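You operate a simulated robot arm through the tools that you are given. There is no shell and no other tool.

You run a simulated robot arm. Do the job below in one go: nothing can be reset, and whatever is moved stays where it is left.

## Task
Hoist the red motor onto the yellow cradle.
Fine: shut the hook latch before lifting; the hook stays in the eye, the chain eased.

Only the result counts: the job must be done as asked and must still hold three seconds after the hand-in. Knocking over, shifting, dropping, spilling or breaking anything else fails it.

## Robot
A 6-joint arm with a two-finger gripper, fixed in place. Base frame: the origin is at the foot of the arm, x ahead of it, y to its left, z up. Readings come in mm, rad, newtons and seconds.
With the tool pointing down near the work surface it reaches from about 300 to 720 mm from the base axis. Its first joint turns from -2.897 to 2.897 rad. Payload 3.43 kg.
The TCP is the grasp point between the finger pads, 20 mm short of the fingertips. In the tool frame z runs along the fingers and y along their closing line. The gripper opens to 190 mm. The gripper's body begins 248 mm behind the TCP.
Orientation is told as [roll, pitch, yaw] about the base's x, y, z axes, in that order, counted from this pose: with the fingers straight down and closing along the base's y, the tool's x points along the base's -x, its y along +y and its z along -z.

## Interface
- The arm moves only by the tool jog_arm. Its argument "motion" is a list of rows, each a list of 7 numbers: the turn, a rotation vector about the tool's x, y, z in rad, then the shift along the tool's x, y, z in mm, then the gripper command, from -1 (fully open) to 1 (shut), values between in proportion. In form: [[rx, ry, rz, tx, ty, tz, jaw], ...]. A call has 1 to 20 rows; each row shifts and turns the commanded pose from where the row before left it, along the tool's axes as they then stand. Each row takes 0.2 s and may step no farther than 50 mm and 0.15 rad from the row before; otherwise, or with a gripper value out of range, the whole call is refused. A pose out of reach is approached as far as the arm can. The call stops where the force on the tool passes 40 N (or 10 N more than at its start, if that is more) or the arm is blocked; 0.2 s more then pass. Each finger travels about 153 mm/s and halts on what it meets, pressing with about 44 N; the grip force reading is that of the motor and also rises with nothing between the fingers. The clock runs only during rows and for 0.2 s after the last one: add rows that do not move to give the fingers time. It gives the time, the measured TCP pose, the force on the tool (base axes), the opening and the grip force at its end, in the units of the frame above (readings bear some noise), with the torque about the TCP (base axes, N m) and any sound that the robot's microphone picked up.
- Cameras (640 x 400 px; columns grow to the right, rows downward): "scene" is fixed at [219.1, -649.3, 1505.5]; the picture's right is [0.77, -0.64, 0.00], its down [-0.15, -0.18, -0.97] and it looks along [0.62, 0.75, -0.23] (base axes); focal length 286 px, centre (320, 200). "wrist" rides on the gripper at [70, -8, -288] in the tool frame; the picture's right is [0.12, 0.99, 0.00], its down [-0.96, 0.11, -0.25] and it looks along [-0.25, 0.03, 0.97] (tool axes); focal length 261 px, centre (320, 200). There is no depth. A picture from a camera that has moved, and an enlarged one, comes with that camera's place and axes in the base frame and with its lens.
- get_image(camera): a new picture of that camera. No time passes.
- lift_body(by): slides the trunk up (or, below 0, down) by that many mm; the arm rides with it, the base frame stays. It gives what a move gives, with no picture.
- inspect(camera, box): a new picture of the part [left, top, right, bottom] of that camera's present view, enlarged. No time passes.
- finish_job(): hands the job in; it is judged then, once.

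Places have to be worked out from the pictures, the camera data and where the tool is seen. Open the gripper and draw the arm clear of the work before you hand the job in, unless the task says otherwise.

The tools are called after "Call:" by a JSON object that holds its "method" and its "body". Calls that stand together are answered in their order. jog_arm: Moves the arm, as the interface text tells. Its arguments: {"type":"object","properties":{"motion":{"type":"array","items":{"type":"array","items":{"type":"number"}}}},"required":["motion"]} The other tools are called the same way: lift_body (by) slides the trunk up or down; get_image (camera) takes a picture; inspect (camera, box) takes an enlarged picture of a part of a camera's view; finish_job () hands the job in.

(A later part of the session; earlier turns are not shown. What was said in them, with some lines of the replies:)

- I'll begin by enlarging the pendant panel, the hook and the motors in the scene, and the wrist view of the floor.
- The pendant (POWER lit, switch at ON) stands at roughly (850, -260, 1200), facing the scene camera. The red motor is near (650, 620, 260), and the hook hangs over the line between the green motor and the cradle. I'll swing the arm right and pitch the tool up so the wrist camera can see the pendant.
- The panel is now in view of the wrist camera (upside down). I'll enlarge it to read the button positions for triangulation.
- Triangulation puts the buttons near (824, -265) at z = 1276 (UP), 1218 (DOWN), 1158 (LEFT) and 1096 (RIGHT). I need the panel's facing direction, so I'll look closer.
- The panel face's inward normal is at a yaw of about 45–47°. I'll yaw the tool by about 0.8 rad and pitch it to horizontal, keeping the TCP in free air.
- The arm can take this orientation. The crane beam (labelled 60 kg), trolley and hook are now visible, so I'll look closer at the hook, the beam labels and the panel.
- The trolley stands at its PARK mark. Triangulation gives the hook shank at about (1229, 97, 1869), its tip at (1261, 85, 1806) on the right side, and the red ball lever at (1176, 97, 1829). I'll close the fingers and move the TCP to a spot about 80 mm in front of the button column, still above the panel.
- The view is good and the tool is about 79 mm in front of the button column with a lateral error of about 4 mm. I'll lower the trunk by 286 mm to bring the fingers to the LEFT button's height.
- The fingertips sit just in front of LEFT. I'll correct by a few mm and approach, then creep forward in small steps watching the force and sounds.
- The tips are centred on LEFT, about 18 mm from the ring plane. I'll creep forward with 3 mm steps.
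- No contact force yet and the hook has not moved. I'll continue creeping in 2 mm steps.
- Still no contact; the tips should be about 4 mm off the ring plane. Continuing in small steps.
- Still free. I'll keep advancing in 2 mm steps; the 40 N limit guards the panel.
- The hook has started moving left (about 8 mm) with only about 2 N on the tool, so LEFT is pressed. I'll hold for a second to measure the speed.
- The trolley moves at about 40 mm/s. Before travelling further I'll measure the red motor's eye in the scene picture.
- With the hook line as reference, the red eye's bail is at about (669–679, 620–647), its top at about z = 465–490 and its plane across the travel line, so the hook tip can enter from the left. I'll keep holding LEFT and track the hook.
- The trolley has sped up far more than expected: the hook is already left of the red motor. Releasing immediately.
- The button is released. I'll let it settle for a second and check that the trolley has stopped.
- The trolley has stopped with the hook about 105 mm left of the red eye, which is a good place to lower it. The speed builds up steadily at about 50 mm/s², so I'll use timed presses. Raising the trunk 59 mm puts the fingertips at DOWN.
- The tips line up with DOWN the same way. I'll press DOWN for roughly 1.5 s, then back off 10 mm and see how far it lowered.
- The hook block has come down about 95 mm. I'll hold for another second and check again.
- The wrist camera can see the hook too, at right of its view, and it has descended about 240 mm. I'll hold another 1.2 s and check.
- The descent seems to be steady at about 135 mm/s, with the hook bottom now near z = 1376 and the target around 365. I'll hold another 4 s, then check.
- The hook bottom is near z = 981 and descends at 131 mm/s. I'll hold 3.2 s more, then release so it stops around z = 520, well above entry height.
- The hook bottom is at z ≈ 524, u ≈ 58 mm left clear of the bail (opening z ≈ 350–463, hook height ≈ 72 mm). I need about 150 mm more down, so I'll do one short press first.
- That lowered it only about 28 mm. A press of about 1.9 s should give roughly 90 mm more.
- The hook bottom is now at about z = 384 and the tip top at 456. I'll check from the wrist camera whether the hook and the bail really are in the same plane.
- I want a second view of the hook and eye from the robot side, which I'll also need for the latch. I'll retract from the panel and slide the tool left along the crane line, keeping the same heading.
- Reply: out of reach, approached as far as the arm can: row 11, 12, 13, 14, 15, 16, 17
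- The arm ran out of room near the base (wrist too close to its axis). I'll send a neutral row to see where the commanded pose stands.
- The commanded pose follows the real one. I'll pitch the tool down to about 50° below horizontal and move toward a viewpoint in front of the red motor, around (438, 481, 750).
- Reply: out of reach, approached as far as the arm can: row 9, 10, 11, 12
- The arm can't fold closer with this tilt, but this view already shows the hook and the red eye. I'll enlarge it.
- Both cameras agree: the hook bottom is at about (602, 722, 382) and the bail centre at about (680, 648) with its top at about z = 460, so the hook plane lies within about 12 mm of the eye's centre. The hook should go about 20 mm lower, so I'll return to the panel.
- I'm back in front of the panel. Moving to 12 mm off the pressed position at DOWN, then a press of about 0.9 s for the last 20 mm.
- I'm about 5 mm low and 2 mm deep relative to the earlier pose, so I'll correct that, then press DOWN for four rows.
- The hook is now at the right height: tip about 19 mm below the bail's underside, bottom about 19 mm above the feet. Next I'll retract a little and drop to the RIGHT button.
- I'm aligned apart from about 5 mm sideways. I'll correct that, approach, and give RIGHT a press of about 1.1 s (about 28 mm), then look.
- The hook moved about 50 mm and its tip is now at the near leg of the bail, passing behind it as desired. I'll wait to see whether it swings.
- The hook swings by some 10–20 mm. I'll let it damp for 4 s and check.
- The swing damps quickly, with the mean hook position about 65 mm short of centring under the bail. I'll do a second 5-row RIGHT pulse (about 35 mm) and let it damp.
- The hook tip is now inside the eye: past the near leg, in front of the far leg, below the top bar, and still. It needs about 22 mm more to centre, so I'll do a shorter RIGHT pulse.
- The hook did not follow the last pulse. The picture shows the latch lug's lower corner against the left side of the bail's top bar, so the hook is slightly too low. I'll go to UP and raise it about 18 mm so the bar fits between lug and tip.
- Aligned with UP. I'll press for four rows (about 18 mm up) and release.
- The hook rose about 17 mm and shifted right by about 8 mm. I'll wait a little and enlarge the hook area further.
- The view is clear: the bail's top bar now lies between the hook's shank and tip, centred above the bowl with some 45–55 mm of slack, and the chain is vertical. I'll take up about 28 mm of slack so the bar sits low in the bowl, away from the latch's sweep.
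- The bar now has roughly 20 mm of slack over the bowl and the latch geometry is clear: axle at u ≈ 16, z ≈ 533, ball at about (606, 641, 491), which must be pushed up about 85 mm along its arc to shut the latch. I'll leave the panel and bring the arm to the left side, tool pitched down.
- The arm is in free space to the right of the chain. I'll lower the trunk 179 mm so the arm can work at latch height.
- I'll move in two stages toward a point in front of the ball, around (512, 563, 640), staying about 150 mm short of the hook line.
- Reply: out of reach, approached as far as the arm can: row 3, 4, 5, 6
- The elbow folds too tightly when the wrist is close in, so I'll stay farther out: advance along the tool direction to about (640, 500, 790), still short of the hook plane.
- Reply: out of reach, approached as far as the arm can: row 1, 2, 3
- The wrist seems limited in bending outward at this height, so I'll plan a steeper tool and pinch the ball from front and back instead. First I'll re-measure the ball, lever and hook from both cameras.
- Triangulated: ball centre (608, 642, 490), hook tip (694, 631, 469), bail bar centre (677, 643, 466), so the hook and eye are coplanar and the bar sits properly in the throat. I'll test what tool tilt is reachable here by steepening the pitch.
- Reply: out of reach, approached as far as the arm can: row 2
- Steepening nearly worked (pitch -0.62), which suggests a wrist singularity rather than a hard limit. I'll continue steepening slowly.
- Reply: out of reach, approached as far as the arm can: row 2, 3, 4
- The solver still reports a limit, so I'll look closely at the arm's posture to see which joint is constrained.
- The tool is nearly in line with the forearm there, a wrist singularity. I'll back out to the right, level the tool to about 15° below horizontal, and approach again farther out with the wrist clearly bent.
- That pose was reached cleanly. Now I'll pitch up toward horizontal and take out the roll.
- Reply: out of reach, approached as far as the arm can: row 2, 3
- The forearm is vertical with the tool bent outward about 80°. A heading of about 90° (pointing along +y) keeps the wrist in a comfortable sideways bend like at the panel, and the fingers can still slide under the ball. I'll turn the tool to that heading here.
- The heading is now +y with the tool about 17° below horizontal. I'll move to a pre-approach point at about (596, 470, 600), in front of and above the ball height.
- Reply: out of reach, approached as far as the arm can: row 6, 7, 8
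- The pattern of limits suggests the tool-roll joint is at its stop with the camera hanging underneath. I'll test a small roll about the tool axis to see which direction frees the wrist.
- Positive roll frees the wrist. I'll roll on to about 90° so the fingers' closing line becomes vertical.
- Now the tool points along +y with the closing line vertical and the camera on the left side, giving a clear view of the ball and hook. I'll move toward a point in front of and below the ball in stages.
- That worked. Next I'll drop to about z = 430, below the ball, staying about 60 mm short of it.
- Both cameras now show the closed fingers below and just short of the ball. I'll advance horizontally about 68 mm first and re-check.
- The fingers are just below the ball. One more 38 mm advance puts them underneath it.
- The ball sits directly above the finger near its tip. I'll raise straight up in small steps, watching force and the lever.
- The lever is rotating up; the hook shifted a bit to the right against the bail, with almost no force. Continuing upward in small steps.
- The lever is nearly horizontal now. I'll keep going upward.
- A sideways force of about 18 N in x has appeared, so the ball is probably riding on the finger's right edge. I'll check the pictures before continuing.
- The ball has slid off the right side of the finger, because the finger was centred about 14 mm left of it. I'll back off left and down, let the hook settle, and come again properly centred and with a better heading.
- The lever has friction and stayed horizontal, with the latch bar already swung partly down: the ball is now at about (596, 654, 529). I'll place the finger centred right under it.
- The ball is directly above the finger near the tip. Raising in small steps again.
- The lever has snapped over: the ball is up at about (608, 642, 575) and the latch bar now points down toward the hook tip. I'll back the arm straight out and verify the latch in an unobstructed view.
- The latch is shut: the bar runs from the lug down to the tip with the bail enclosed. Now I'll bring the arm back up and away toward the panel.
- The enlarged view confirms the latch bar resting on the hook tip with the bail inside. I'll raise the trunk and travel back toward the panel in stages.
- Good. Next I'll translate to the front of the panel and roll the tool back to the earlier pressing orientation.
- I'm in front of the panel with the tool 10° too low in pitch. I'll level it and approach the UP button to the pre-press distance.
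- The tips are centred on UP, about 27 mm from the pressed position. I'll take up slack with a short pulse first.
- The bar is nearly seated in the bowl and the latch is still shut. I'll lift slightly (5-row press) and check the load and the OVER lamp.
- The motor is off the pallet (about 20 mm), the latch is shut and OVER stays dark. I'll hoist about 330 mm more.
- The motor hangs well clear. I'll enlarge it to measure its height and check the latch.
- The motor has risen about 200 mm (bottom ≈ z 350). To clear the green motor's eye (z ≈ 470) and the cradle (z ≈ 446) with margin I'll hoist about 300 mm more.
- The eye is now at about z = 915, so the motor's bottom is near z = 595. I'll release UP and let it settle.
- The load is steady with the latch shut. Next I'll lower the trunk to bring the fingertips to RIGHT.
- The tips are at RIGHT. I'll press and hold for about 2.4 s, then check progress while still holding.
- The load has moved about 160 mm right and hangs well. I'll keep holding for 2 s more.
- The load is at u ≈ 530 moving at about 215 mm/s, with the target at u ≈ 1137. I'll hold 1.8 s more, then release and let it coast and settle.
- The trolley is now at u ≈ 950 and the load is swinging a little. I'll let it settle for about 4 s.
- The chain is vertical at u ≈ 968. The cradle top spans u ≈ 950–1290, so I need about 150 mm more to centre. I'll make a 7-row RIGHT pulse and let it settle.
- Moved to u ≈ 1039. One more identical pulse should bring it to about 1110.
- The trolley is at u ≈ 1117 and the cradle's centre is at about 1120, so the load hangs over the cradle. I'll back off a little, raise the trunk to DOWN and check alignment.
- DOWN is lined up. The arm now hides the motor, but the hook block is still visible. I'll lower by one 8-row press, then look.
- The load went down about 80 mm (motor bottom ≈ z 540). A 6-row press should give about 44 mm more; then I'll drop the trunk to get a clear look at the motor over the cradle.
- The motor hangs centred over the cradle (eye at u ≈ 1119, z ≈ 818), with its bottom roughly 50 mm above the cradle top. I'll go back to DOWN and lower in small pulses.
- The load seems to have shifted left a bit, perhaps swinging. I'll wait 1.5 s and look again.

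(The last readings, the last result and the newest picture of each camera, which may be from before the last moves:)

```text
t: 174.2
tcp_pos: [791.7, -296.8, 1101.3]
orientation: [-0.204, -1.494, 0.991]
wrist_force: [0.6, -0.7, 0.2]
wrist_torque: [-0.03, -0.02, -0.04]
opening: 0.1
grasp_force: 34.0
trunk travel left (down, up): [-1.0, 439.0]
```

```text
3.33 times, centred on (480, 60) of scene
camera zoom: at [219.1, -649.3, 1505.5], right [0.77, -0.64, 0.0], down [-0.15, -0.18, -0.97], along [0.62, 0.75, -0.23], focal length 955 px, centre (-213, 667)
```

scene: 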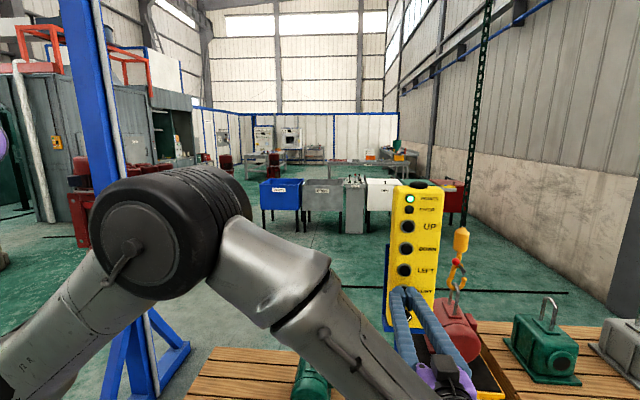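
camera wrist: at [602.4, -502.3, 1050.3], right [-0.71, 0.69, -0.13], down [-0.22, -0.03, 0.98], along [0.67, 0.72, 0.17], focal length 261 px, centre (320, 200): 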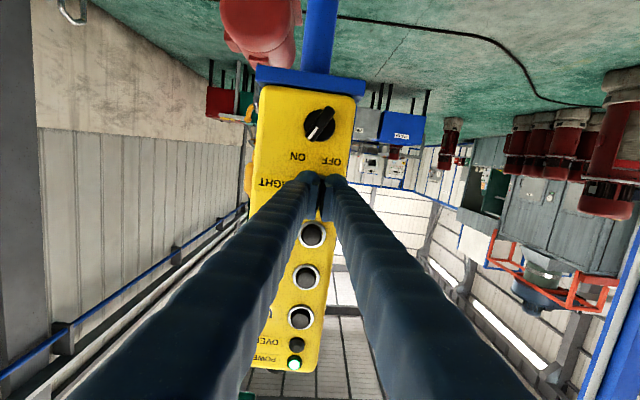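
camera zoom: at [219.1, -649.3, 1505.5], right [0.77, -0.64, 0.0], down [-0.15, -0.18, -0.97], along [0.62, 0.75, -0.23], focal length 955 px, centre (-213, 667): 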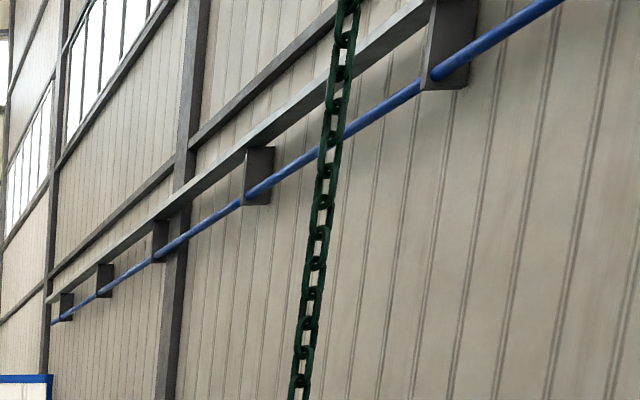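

The picture is stationary with the hook leaning left, so the motor may have already landed and the chain gone slack. I'll enlarge the details.

Call:
{"method": "inspect", "body": {"camera": "scene", "box": [430, 220, 490, 310]}}

Call:
{"method": "inspect", "body": {"camera": "scene", "box": [410, 310, 510, 400]}}

```text
4.44 times, centred on (460, 265) of scene
camera zoom: at [219.1, -649.3, 1505.5], right [0.77, -0.64, 0.0], down [-0.15, -0.18, -0.97], along [0.62, 0.75, -0.23], focal length 1273 px, centre (-302, -89)
```

zoom: 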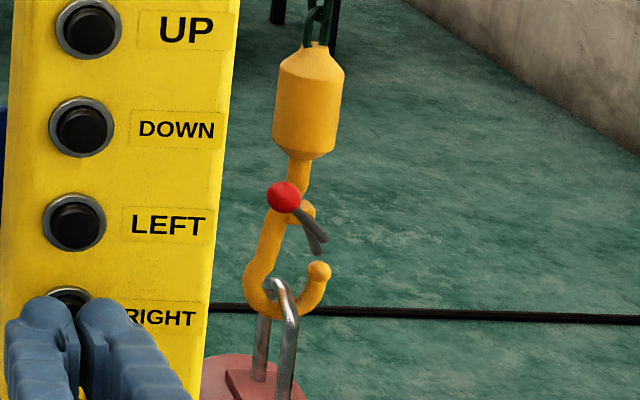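

```text
4.44 times, centred on (460, 355) of scene
camera zoom: at [219.1, -649.3, 1505.5], right [0.77, -0.64, 0.0], down [-0.15, -0.18, -0.97], along [0.62, 0.75, -0.23], focal length 1273 px, centre (-302, -489)
```

zoom: 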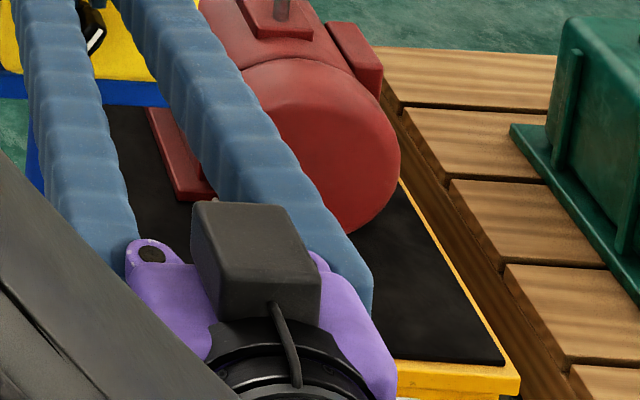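

The hook dropped about 22 mm while the eye dropped only about 8 mm, so the motor appears to have landed on the cradle with some slack. I'll move the arm out of the scene camera's way to verify before easing further.

Call:
{"method": "jog_arm", "body": {"motion": [[0, 0, 0, 0, 0, -45, 1], [0, 0, 0, 0, 0, -40, 1], [0, 0, 0, 0, 45, 0, 1], [0, 0, 0, 0, 45, 0, 1], [0, 0, 0, 0, 45, 0, 1], [0, 0, 0, 0, 45, 0, 1], [0, 0, 0, 0, 45, 0, 1], [0, 0, 0, 0, 45, 5, 1]]}}

Call:
{"method": "get_image", "body": {"camera": "scene"}}

Call:
{"method": "get_image", "body": {"camera": "wrist"}}

```text
t: 176.0
tcp_pos: [544.7, -161.3, 1105.3]
orientation: [-0.21, -1.497, 0.998]
wrist_force: [0.4, -0.6, -0.3]
wrist_torque: [0.03, -0.02, 0.09]
opening: 0.0
grasp_force: 34.7
trunk travel left (down, up): [-1.0, 439.0]
```

```text
taken
```

scene: 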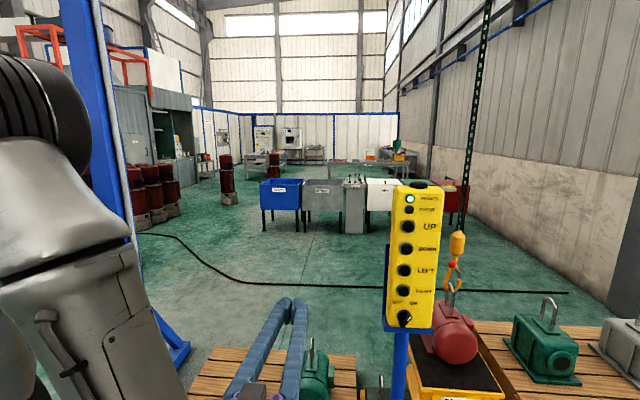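

```text
taken
camera wrist: at [343.6, -375.0, 1055.7], right [-0.71, 0.69, -0.13], down [-0.22, -0.03, 0.98], along [0.67, 0.72, 0.17], focal length 261 px, centre (320, 200)
```

wrist: 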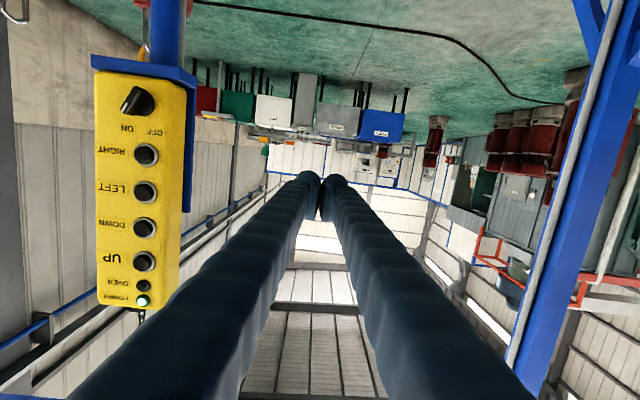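

Now the scene view is clear; I'll enlarge the motor on the cradle.

Call:
{"method": "inspect", "body": {"camera": "scene", "box": [400, 220, 520, 400]}}

Call:
{"method": "inspect", "body": {"camera": "scene", "box": [405, 310, 515, 400]}}

Call:
{"method": "inspect", "body": {"camera": "scene", "box": [435, 250, 475, 310]}}

```text
2.22 times, centred on (460, 310) of scene
camera zoom: at [219.1, -649.3, 1505.5], right [0.77, -0.64, 0.0], down [-0.15, -0.18, -0.97], along [0.62, 0.75, -0.23], focal length 636 px, centre (9, -44)
```

zoom: 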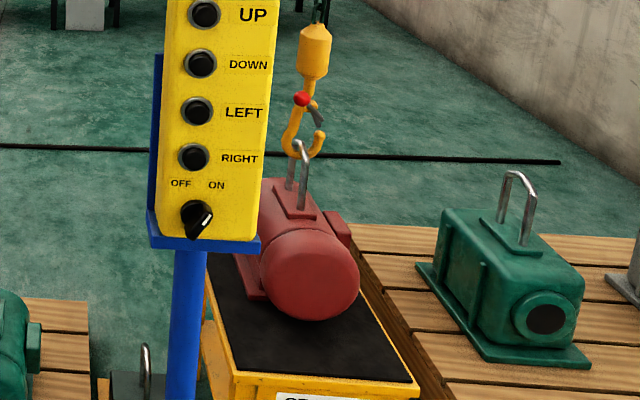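

```text
4.44 times, centred on (460, 355) of scene
camera zoom: at [219.1, -649.3, 1505.5], right [0.77, -0.64, 0.0], down [-0.15, -0.18, -0.97], along [0.62, 0.75, -0.23], focal length 1273 px, centre (-302, -489)
```

zoom: 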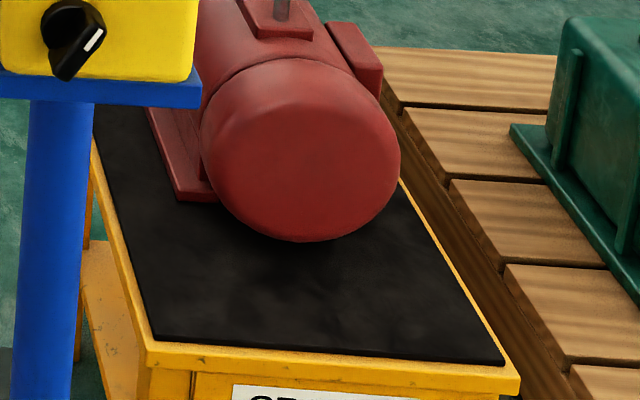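

```text
6.67 times, centred on (455, 280) of scene
camera zoom: at [219.1, -649.3, 1505.5], right [0.77, -0.64, 0.0], down [-0.15, -0.18, -0.97], along [0.62, 0.75, -0.23], focal length 1909 px, centre (-580, -333)
```

zoom: 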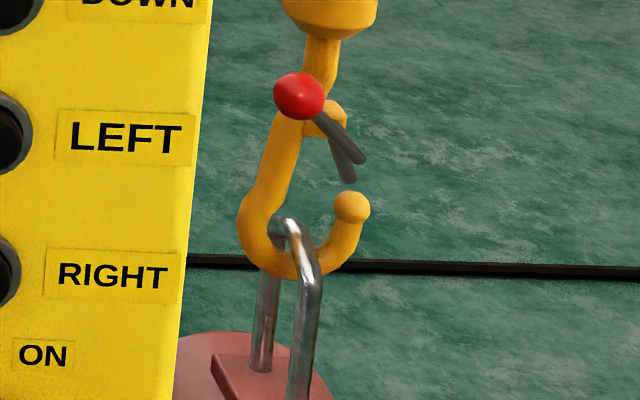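

The motor sits on the cradle's black top, inside its edges, with the latch shut and the bail in the hook. The chain still looks nearly taut, so I'll return to DOWN and ease it further.

Call:
{"method": "jog_arm", "body": {"motion": [[0, 0, 0, 0, -45, -5, 1], [0, 0, 0, 0, -45, 0, 1], [0, 0, 0, 0, -45, 0, 1], [0, 0, 0, 0, -45, 0, 1], [0, 0, 0, 0, -45, 0, 1], [0, 0, 0, 0, -45, 0, 1], [0, 0, 0, 0, 0, 40, 1], [0, 0, 0, 0, 0, 45, 1], [0, 0, 0, 0, 0, 0, 1]]}}

Call:
{"method": "lift_body", "body": {"by": 121}}

Call:
{"method": "inspect", "body": {"camera": "wrist", "box": [260, 120, 380, 260]}}

```text
t: 178.0
tcp_pos: [792.2, -294.1, 1098.1]
orientation: [-0.205, -1.495, 0.994]
wrist_force: [1.3, 0.2, -0.3]
wrist_torque: [-0.05, 0.01, 0.0]
opening: 0.0
grasp_force: 34.4
trunk travel left (down, up): [-1.0, 439.0]
```

```text
t: 179.5
tcp_pos: [792.4, -295.6, 1220.9]
orientation: [-0.198, -1.495, 0.986]
wrist_force: [0.1, -0.1, -0.1]
wrist_torque: [-0.01, 0.01, -0.01]
opening: 0.1
grasp_force: 34.1
trunk travel left (down, up): [-122.0, 318.0]
```

```text
2.86 times, centred on (320, 190) of wrist
camera zoom: at [591.2, -510.6, 1170.7], right [-0.71, 0.69, -0.13], down [-0.22, -0.03, 0.98], along [0.67, 0.72, 0.17], focal length 745 px, centre (320, 229)
```

zoom: 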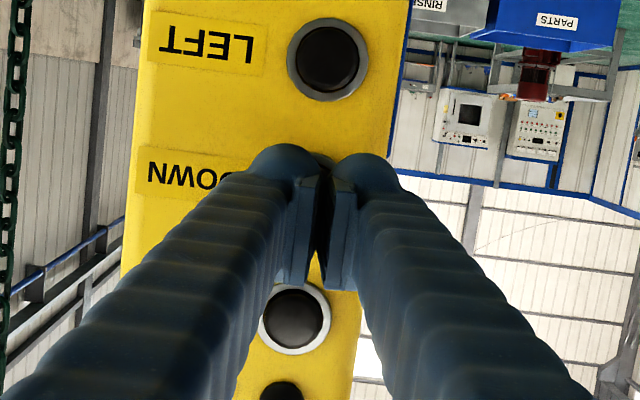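

Aligned on DOWN again. A 4-row press should ease the chain by about 16 mm.

Call:
{"method": "jog_arm", "body": {"motion": [[0, 0, 0, -1, -1, 16, 1], [0, 0, 0, 0, 0, 12, 1], [0, 0, 0, 0, 0, 0, 1], [0, 0, 0, 0, 0, 0, 1], [0, 0, 0, 0, 0, 0, 1], [0, 0, 0, 0, 0, 0, 1], [0, 0, 0, 0, 0, -12, 1], [0, 0, 0, 0, 0, 0, 1], [0, 0, 0, 0, 0, 0, 1], [0, 0, 0, 0, 0, 0, 1], [0, 0, 0, 0, 0, 0, 1]]}}

Call:
{"method": "inspect", "body": {"camera": "scene", "box": [420, 200, 500, 310]}}

```text
t: 181.9
tcp_pos: [804.4, -286.3, 1220.6]
orientation: [-0.203, -1.496, 0.991]
wrist_force: [0.0, -0.5, -0.1]
wrist_torque: [-0.01, 0.02, 0.04]
opening: 0.1
grasp_force: 34.2
trunk travel left (down, up): [-122.0, 318.0]
```

```text
3.64 times, centred on (460, 255) of scene
camera zoom: at [219.1, -649.3, 1505.5], right [0.77, -0.64, 0.0], down [-0.15, -0.18, -0.97], along [0.62, 0.75, -0.23], focal length 1041 px, centre (-189, 0)
```

zoom: 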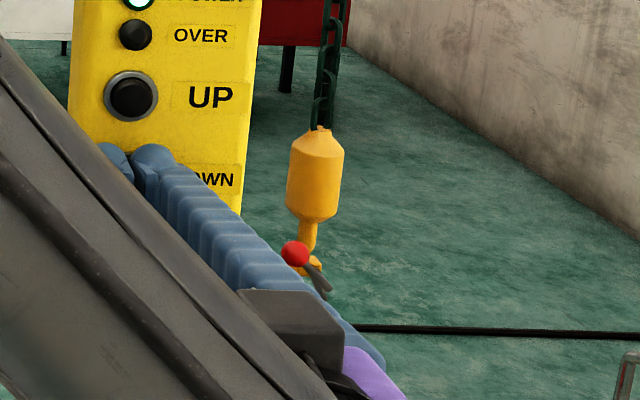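

The hook came down further. I'll move the arm aside again to see the hook, bail and chain clearly.

Call:
{"method": "jog_arm", "body": {"motion": [[0, 0, 0, 0, 0, -45, 1], [0, 0, 0, 0, 0, -45, 1], [0, 0, 0, 0, 45, 0, 1], [0, 0, 0, 0, 45, 0, 1], [0, 0, 0, 0, 45, 0, 1], [0, 0, 0, 0, 45, 0, 1], [0, 0, 0, 0, 45, 0, 1], [0, 0, 0, 0, 45, 5, 1]]}}

Call:
{"method": "get_image", "body": {"camera": "scene"}}

Call:
{"method": "inspect", "body": {"camera": "scene", "box": [435, 230, 485, 310]}}

Call:
{"method": "inspect", "body": {"camera": "scene", "box": [400, 220, 520, 400]}}

```text
t: 183.7
tcp_pos: [549.6, -155.9, 1218.5]
orientation: [-0.206, -1.497, 0.993]
wrist_force: [0.4, 0.0, -0.2]
wrist_torque: [0.02, -0.01, 0.0]
opening: 0.0
grasp_force: 34.3
trunk travel left (down, up): [-122.0, 318.0]
```

```text
taken
```

scene: 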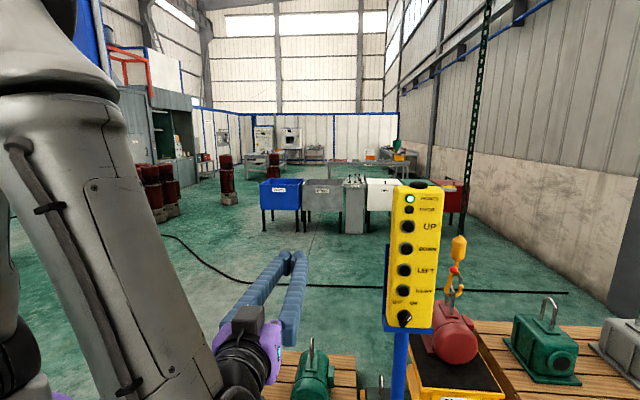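

```text
5.00 times, centred on (460, 270) of scene
camera zoom: at [219.1, -649.3, 1505.5], right [0.77, -0.64, 0.0], down [-0.15, -0.18, -0.97], along [0.62, 0.75, -0.23], focal length 1432 px, centre (-380, -150)
```

zoom: 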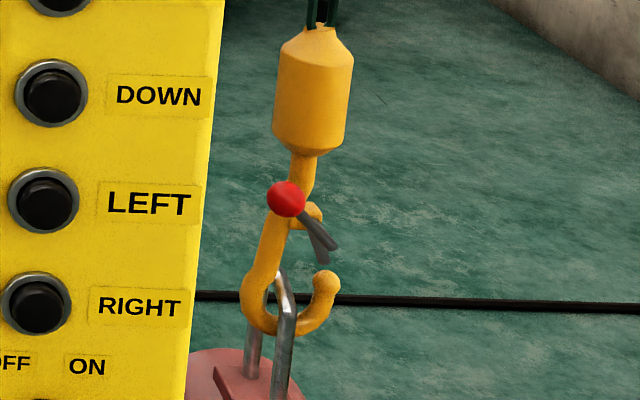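

```text
2.22 times, centred on (460, 310) of scene
camera zoom: at [219.1, -649.3, 1505.5], right [0.77, -0.64, 0.0], down [-0.15, -0.18, -0.97], along [0.62, 0.75, -0.23], focal length 636 px, centre (9, -44)
```

zoom: 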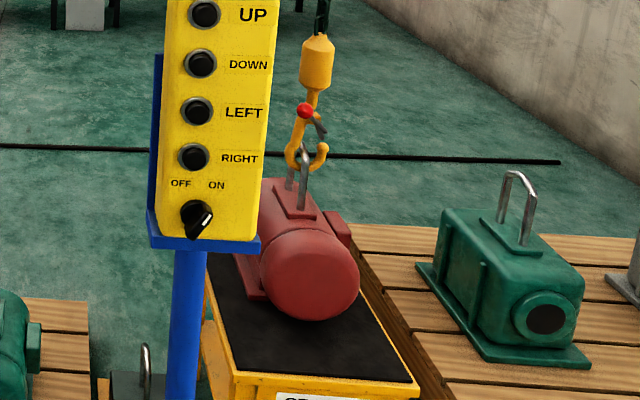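

The motor has not moved while the hook dropped: the bail bar now sits about 20 mm above the bowl, so the chain is eased, with the latch shut and the hook in the eye. I'll open the gripper in free space, wait, and verify once more.

Call:
{"method": "jog_arm", "body": {"motion": [[0, 0, 0, 0, 0, 0, -1], [0, 0, 0, 0, 0, 0, -1], [0, 0, 0, 0, 0, 0, -1], [0, 0, 0, 0, 0, 0, -1], [0, 0, 0, 0, 0, 0, -1], [0, 0, 0, 0, 0, 0, -1], [0, 0, 0, 0, 0, 0, -1], [0, 0, 0, 0, 0, 0, -1], [0, 0, 0, 0, 0, 0, -1], [0, 0, 0, 0, 0, 0, -1], [0, 0, 0, 0, 0, 0, -1], [0, 0, 0, 0, 0, 0, -1], [0, 0, 0, 0, 0, 0, -1], [0, 0, 0, 0, 0, 0, -1], [0, 0, 0, 0, 0, 0, -1]]}}

Call:
{"method": "get_image", "body": {"camera": "scene"}}

Call:
{"method": "inspect", "body": {"camera": "scene", "box": [435, 250, 475, 310]}}

Call:
{"method": "inspect", "body": {"camera": "scene", "box": [405, 310, 515, 400]}}

```text
t: 186.9
tcp_pos: [550.3, -155.1, 1219.4]
orientation: [-0.206, -1.495, 0.995]
wrist_force: [1.3, -0.2, -0.3]
wrist_torque: [0.0, 0.0, -0.03]
opening: 189.8
grasp_force: 0.0
trunk travel left (down, up): [-122.0, 318.0]
```

```text
taken
```

scene: 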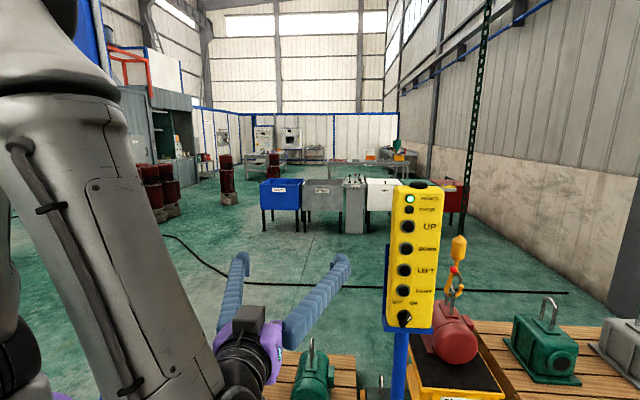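

```text
6.67 times, centred on (455, 280) of scene
camera zoom: at [219.1, -649.3, 1505.5], right [0.77, -0.64, 0.0], down [-0.15, -0.18, -0.97], along [0.62, 0.75, -0.23], focal length 1909 px, centre (-580, -333)
```

zoom: 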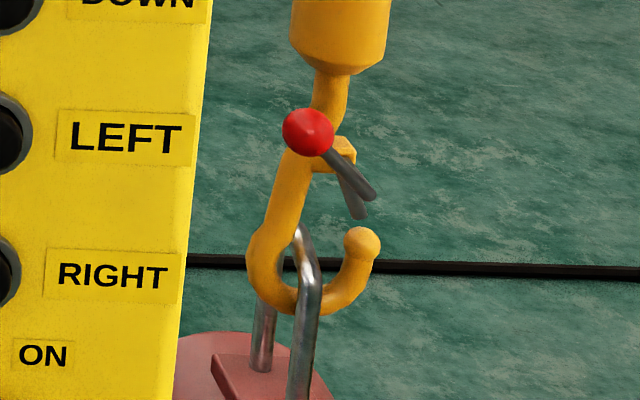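

```text
4.44 times, centred on (460, 355) of scene
camera zoom: at [219.1, -649.3, 1505.5], right [0.77, -0.64, 0.0], down [-0.15, -0.18, -0.97], along [0.62, 0.75, -0.23], focal length 1273 px, centre (-302, -489)
```

zoom: 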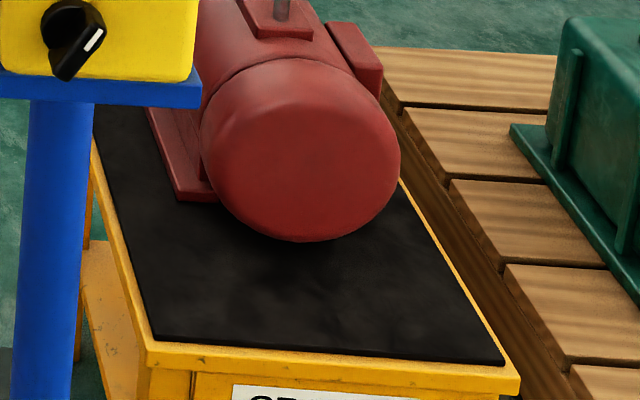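

The motor rests still on the cradle with the hook in its eye, the latch shut and the chain eased. Nothing else has been disturbed, and the gripper is open and clear, so I'll hand in.

Call:
{"method": "finish_job", "body": {}}

```text
The job is handed in.
```

The red motor is on the yellow cradle, and the job is handed in; I have not seen the judge's result.

- **Motor:** it rests on the cradle's black top, about 20 mm left of the cradle's centre. Its position did not change when the chain was eased.
- **Hook and latch:** I shut the latch before lifting. The hook is still in the eye with the latch closed.
- **Chain:** it is eased, with roughly 20 mm between the eye's bar and the bottom of the hook.
- **Surroundings:** the last pictures show nothing else moved. The gripper is open and the arm stands about 280 mm back from the pendant.

While I was closing the latch, its lever slipped off the finger once and the hook shifted about 20 mm against the eye. I re-centred the finger, and the latch then closed fully.
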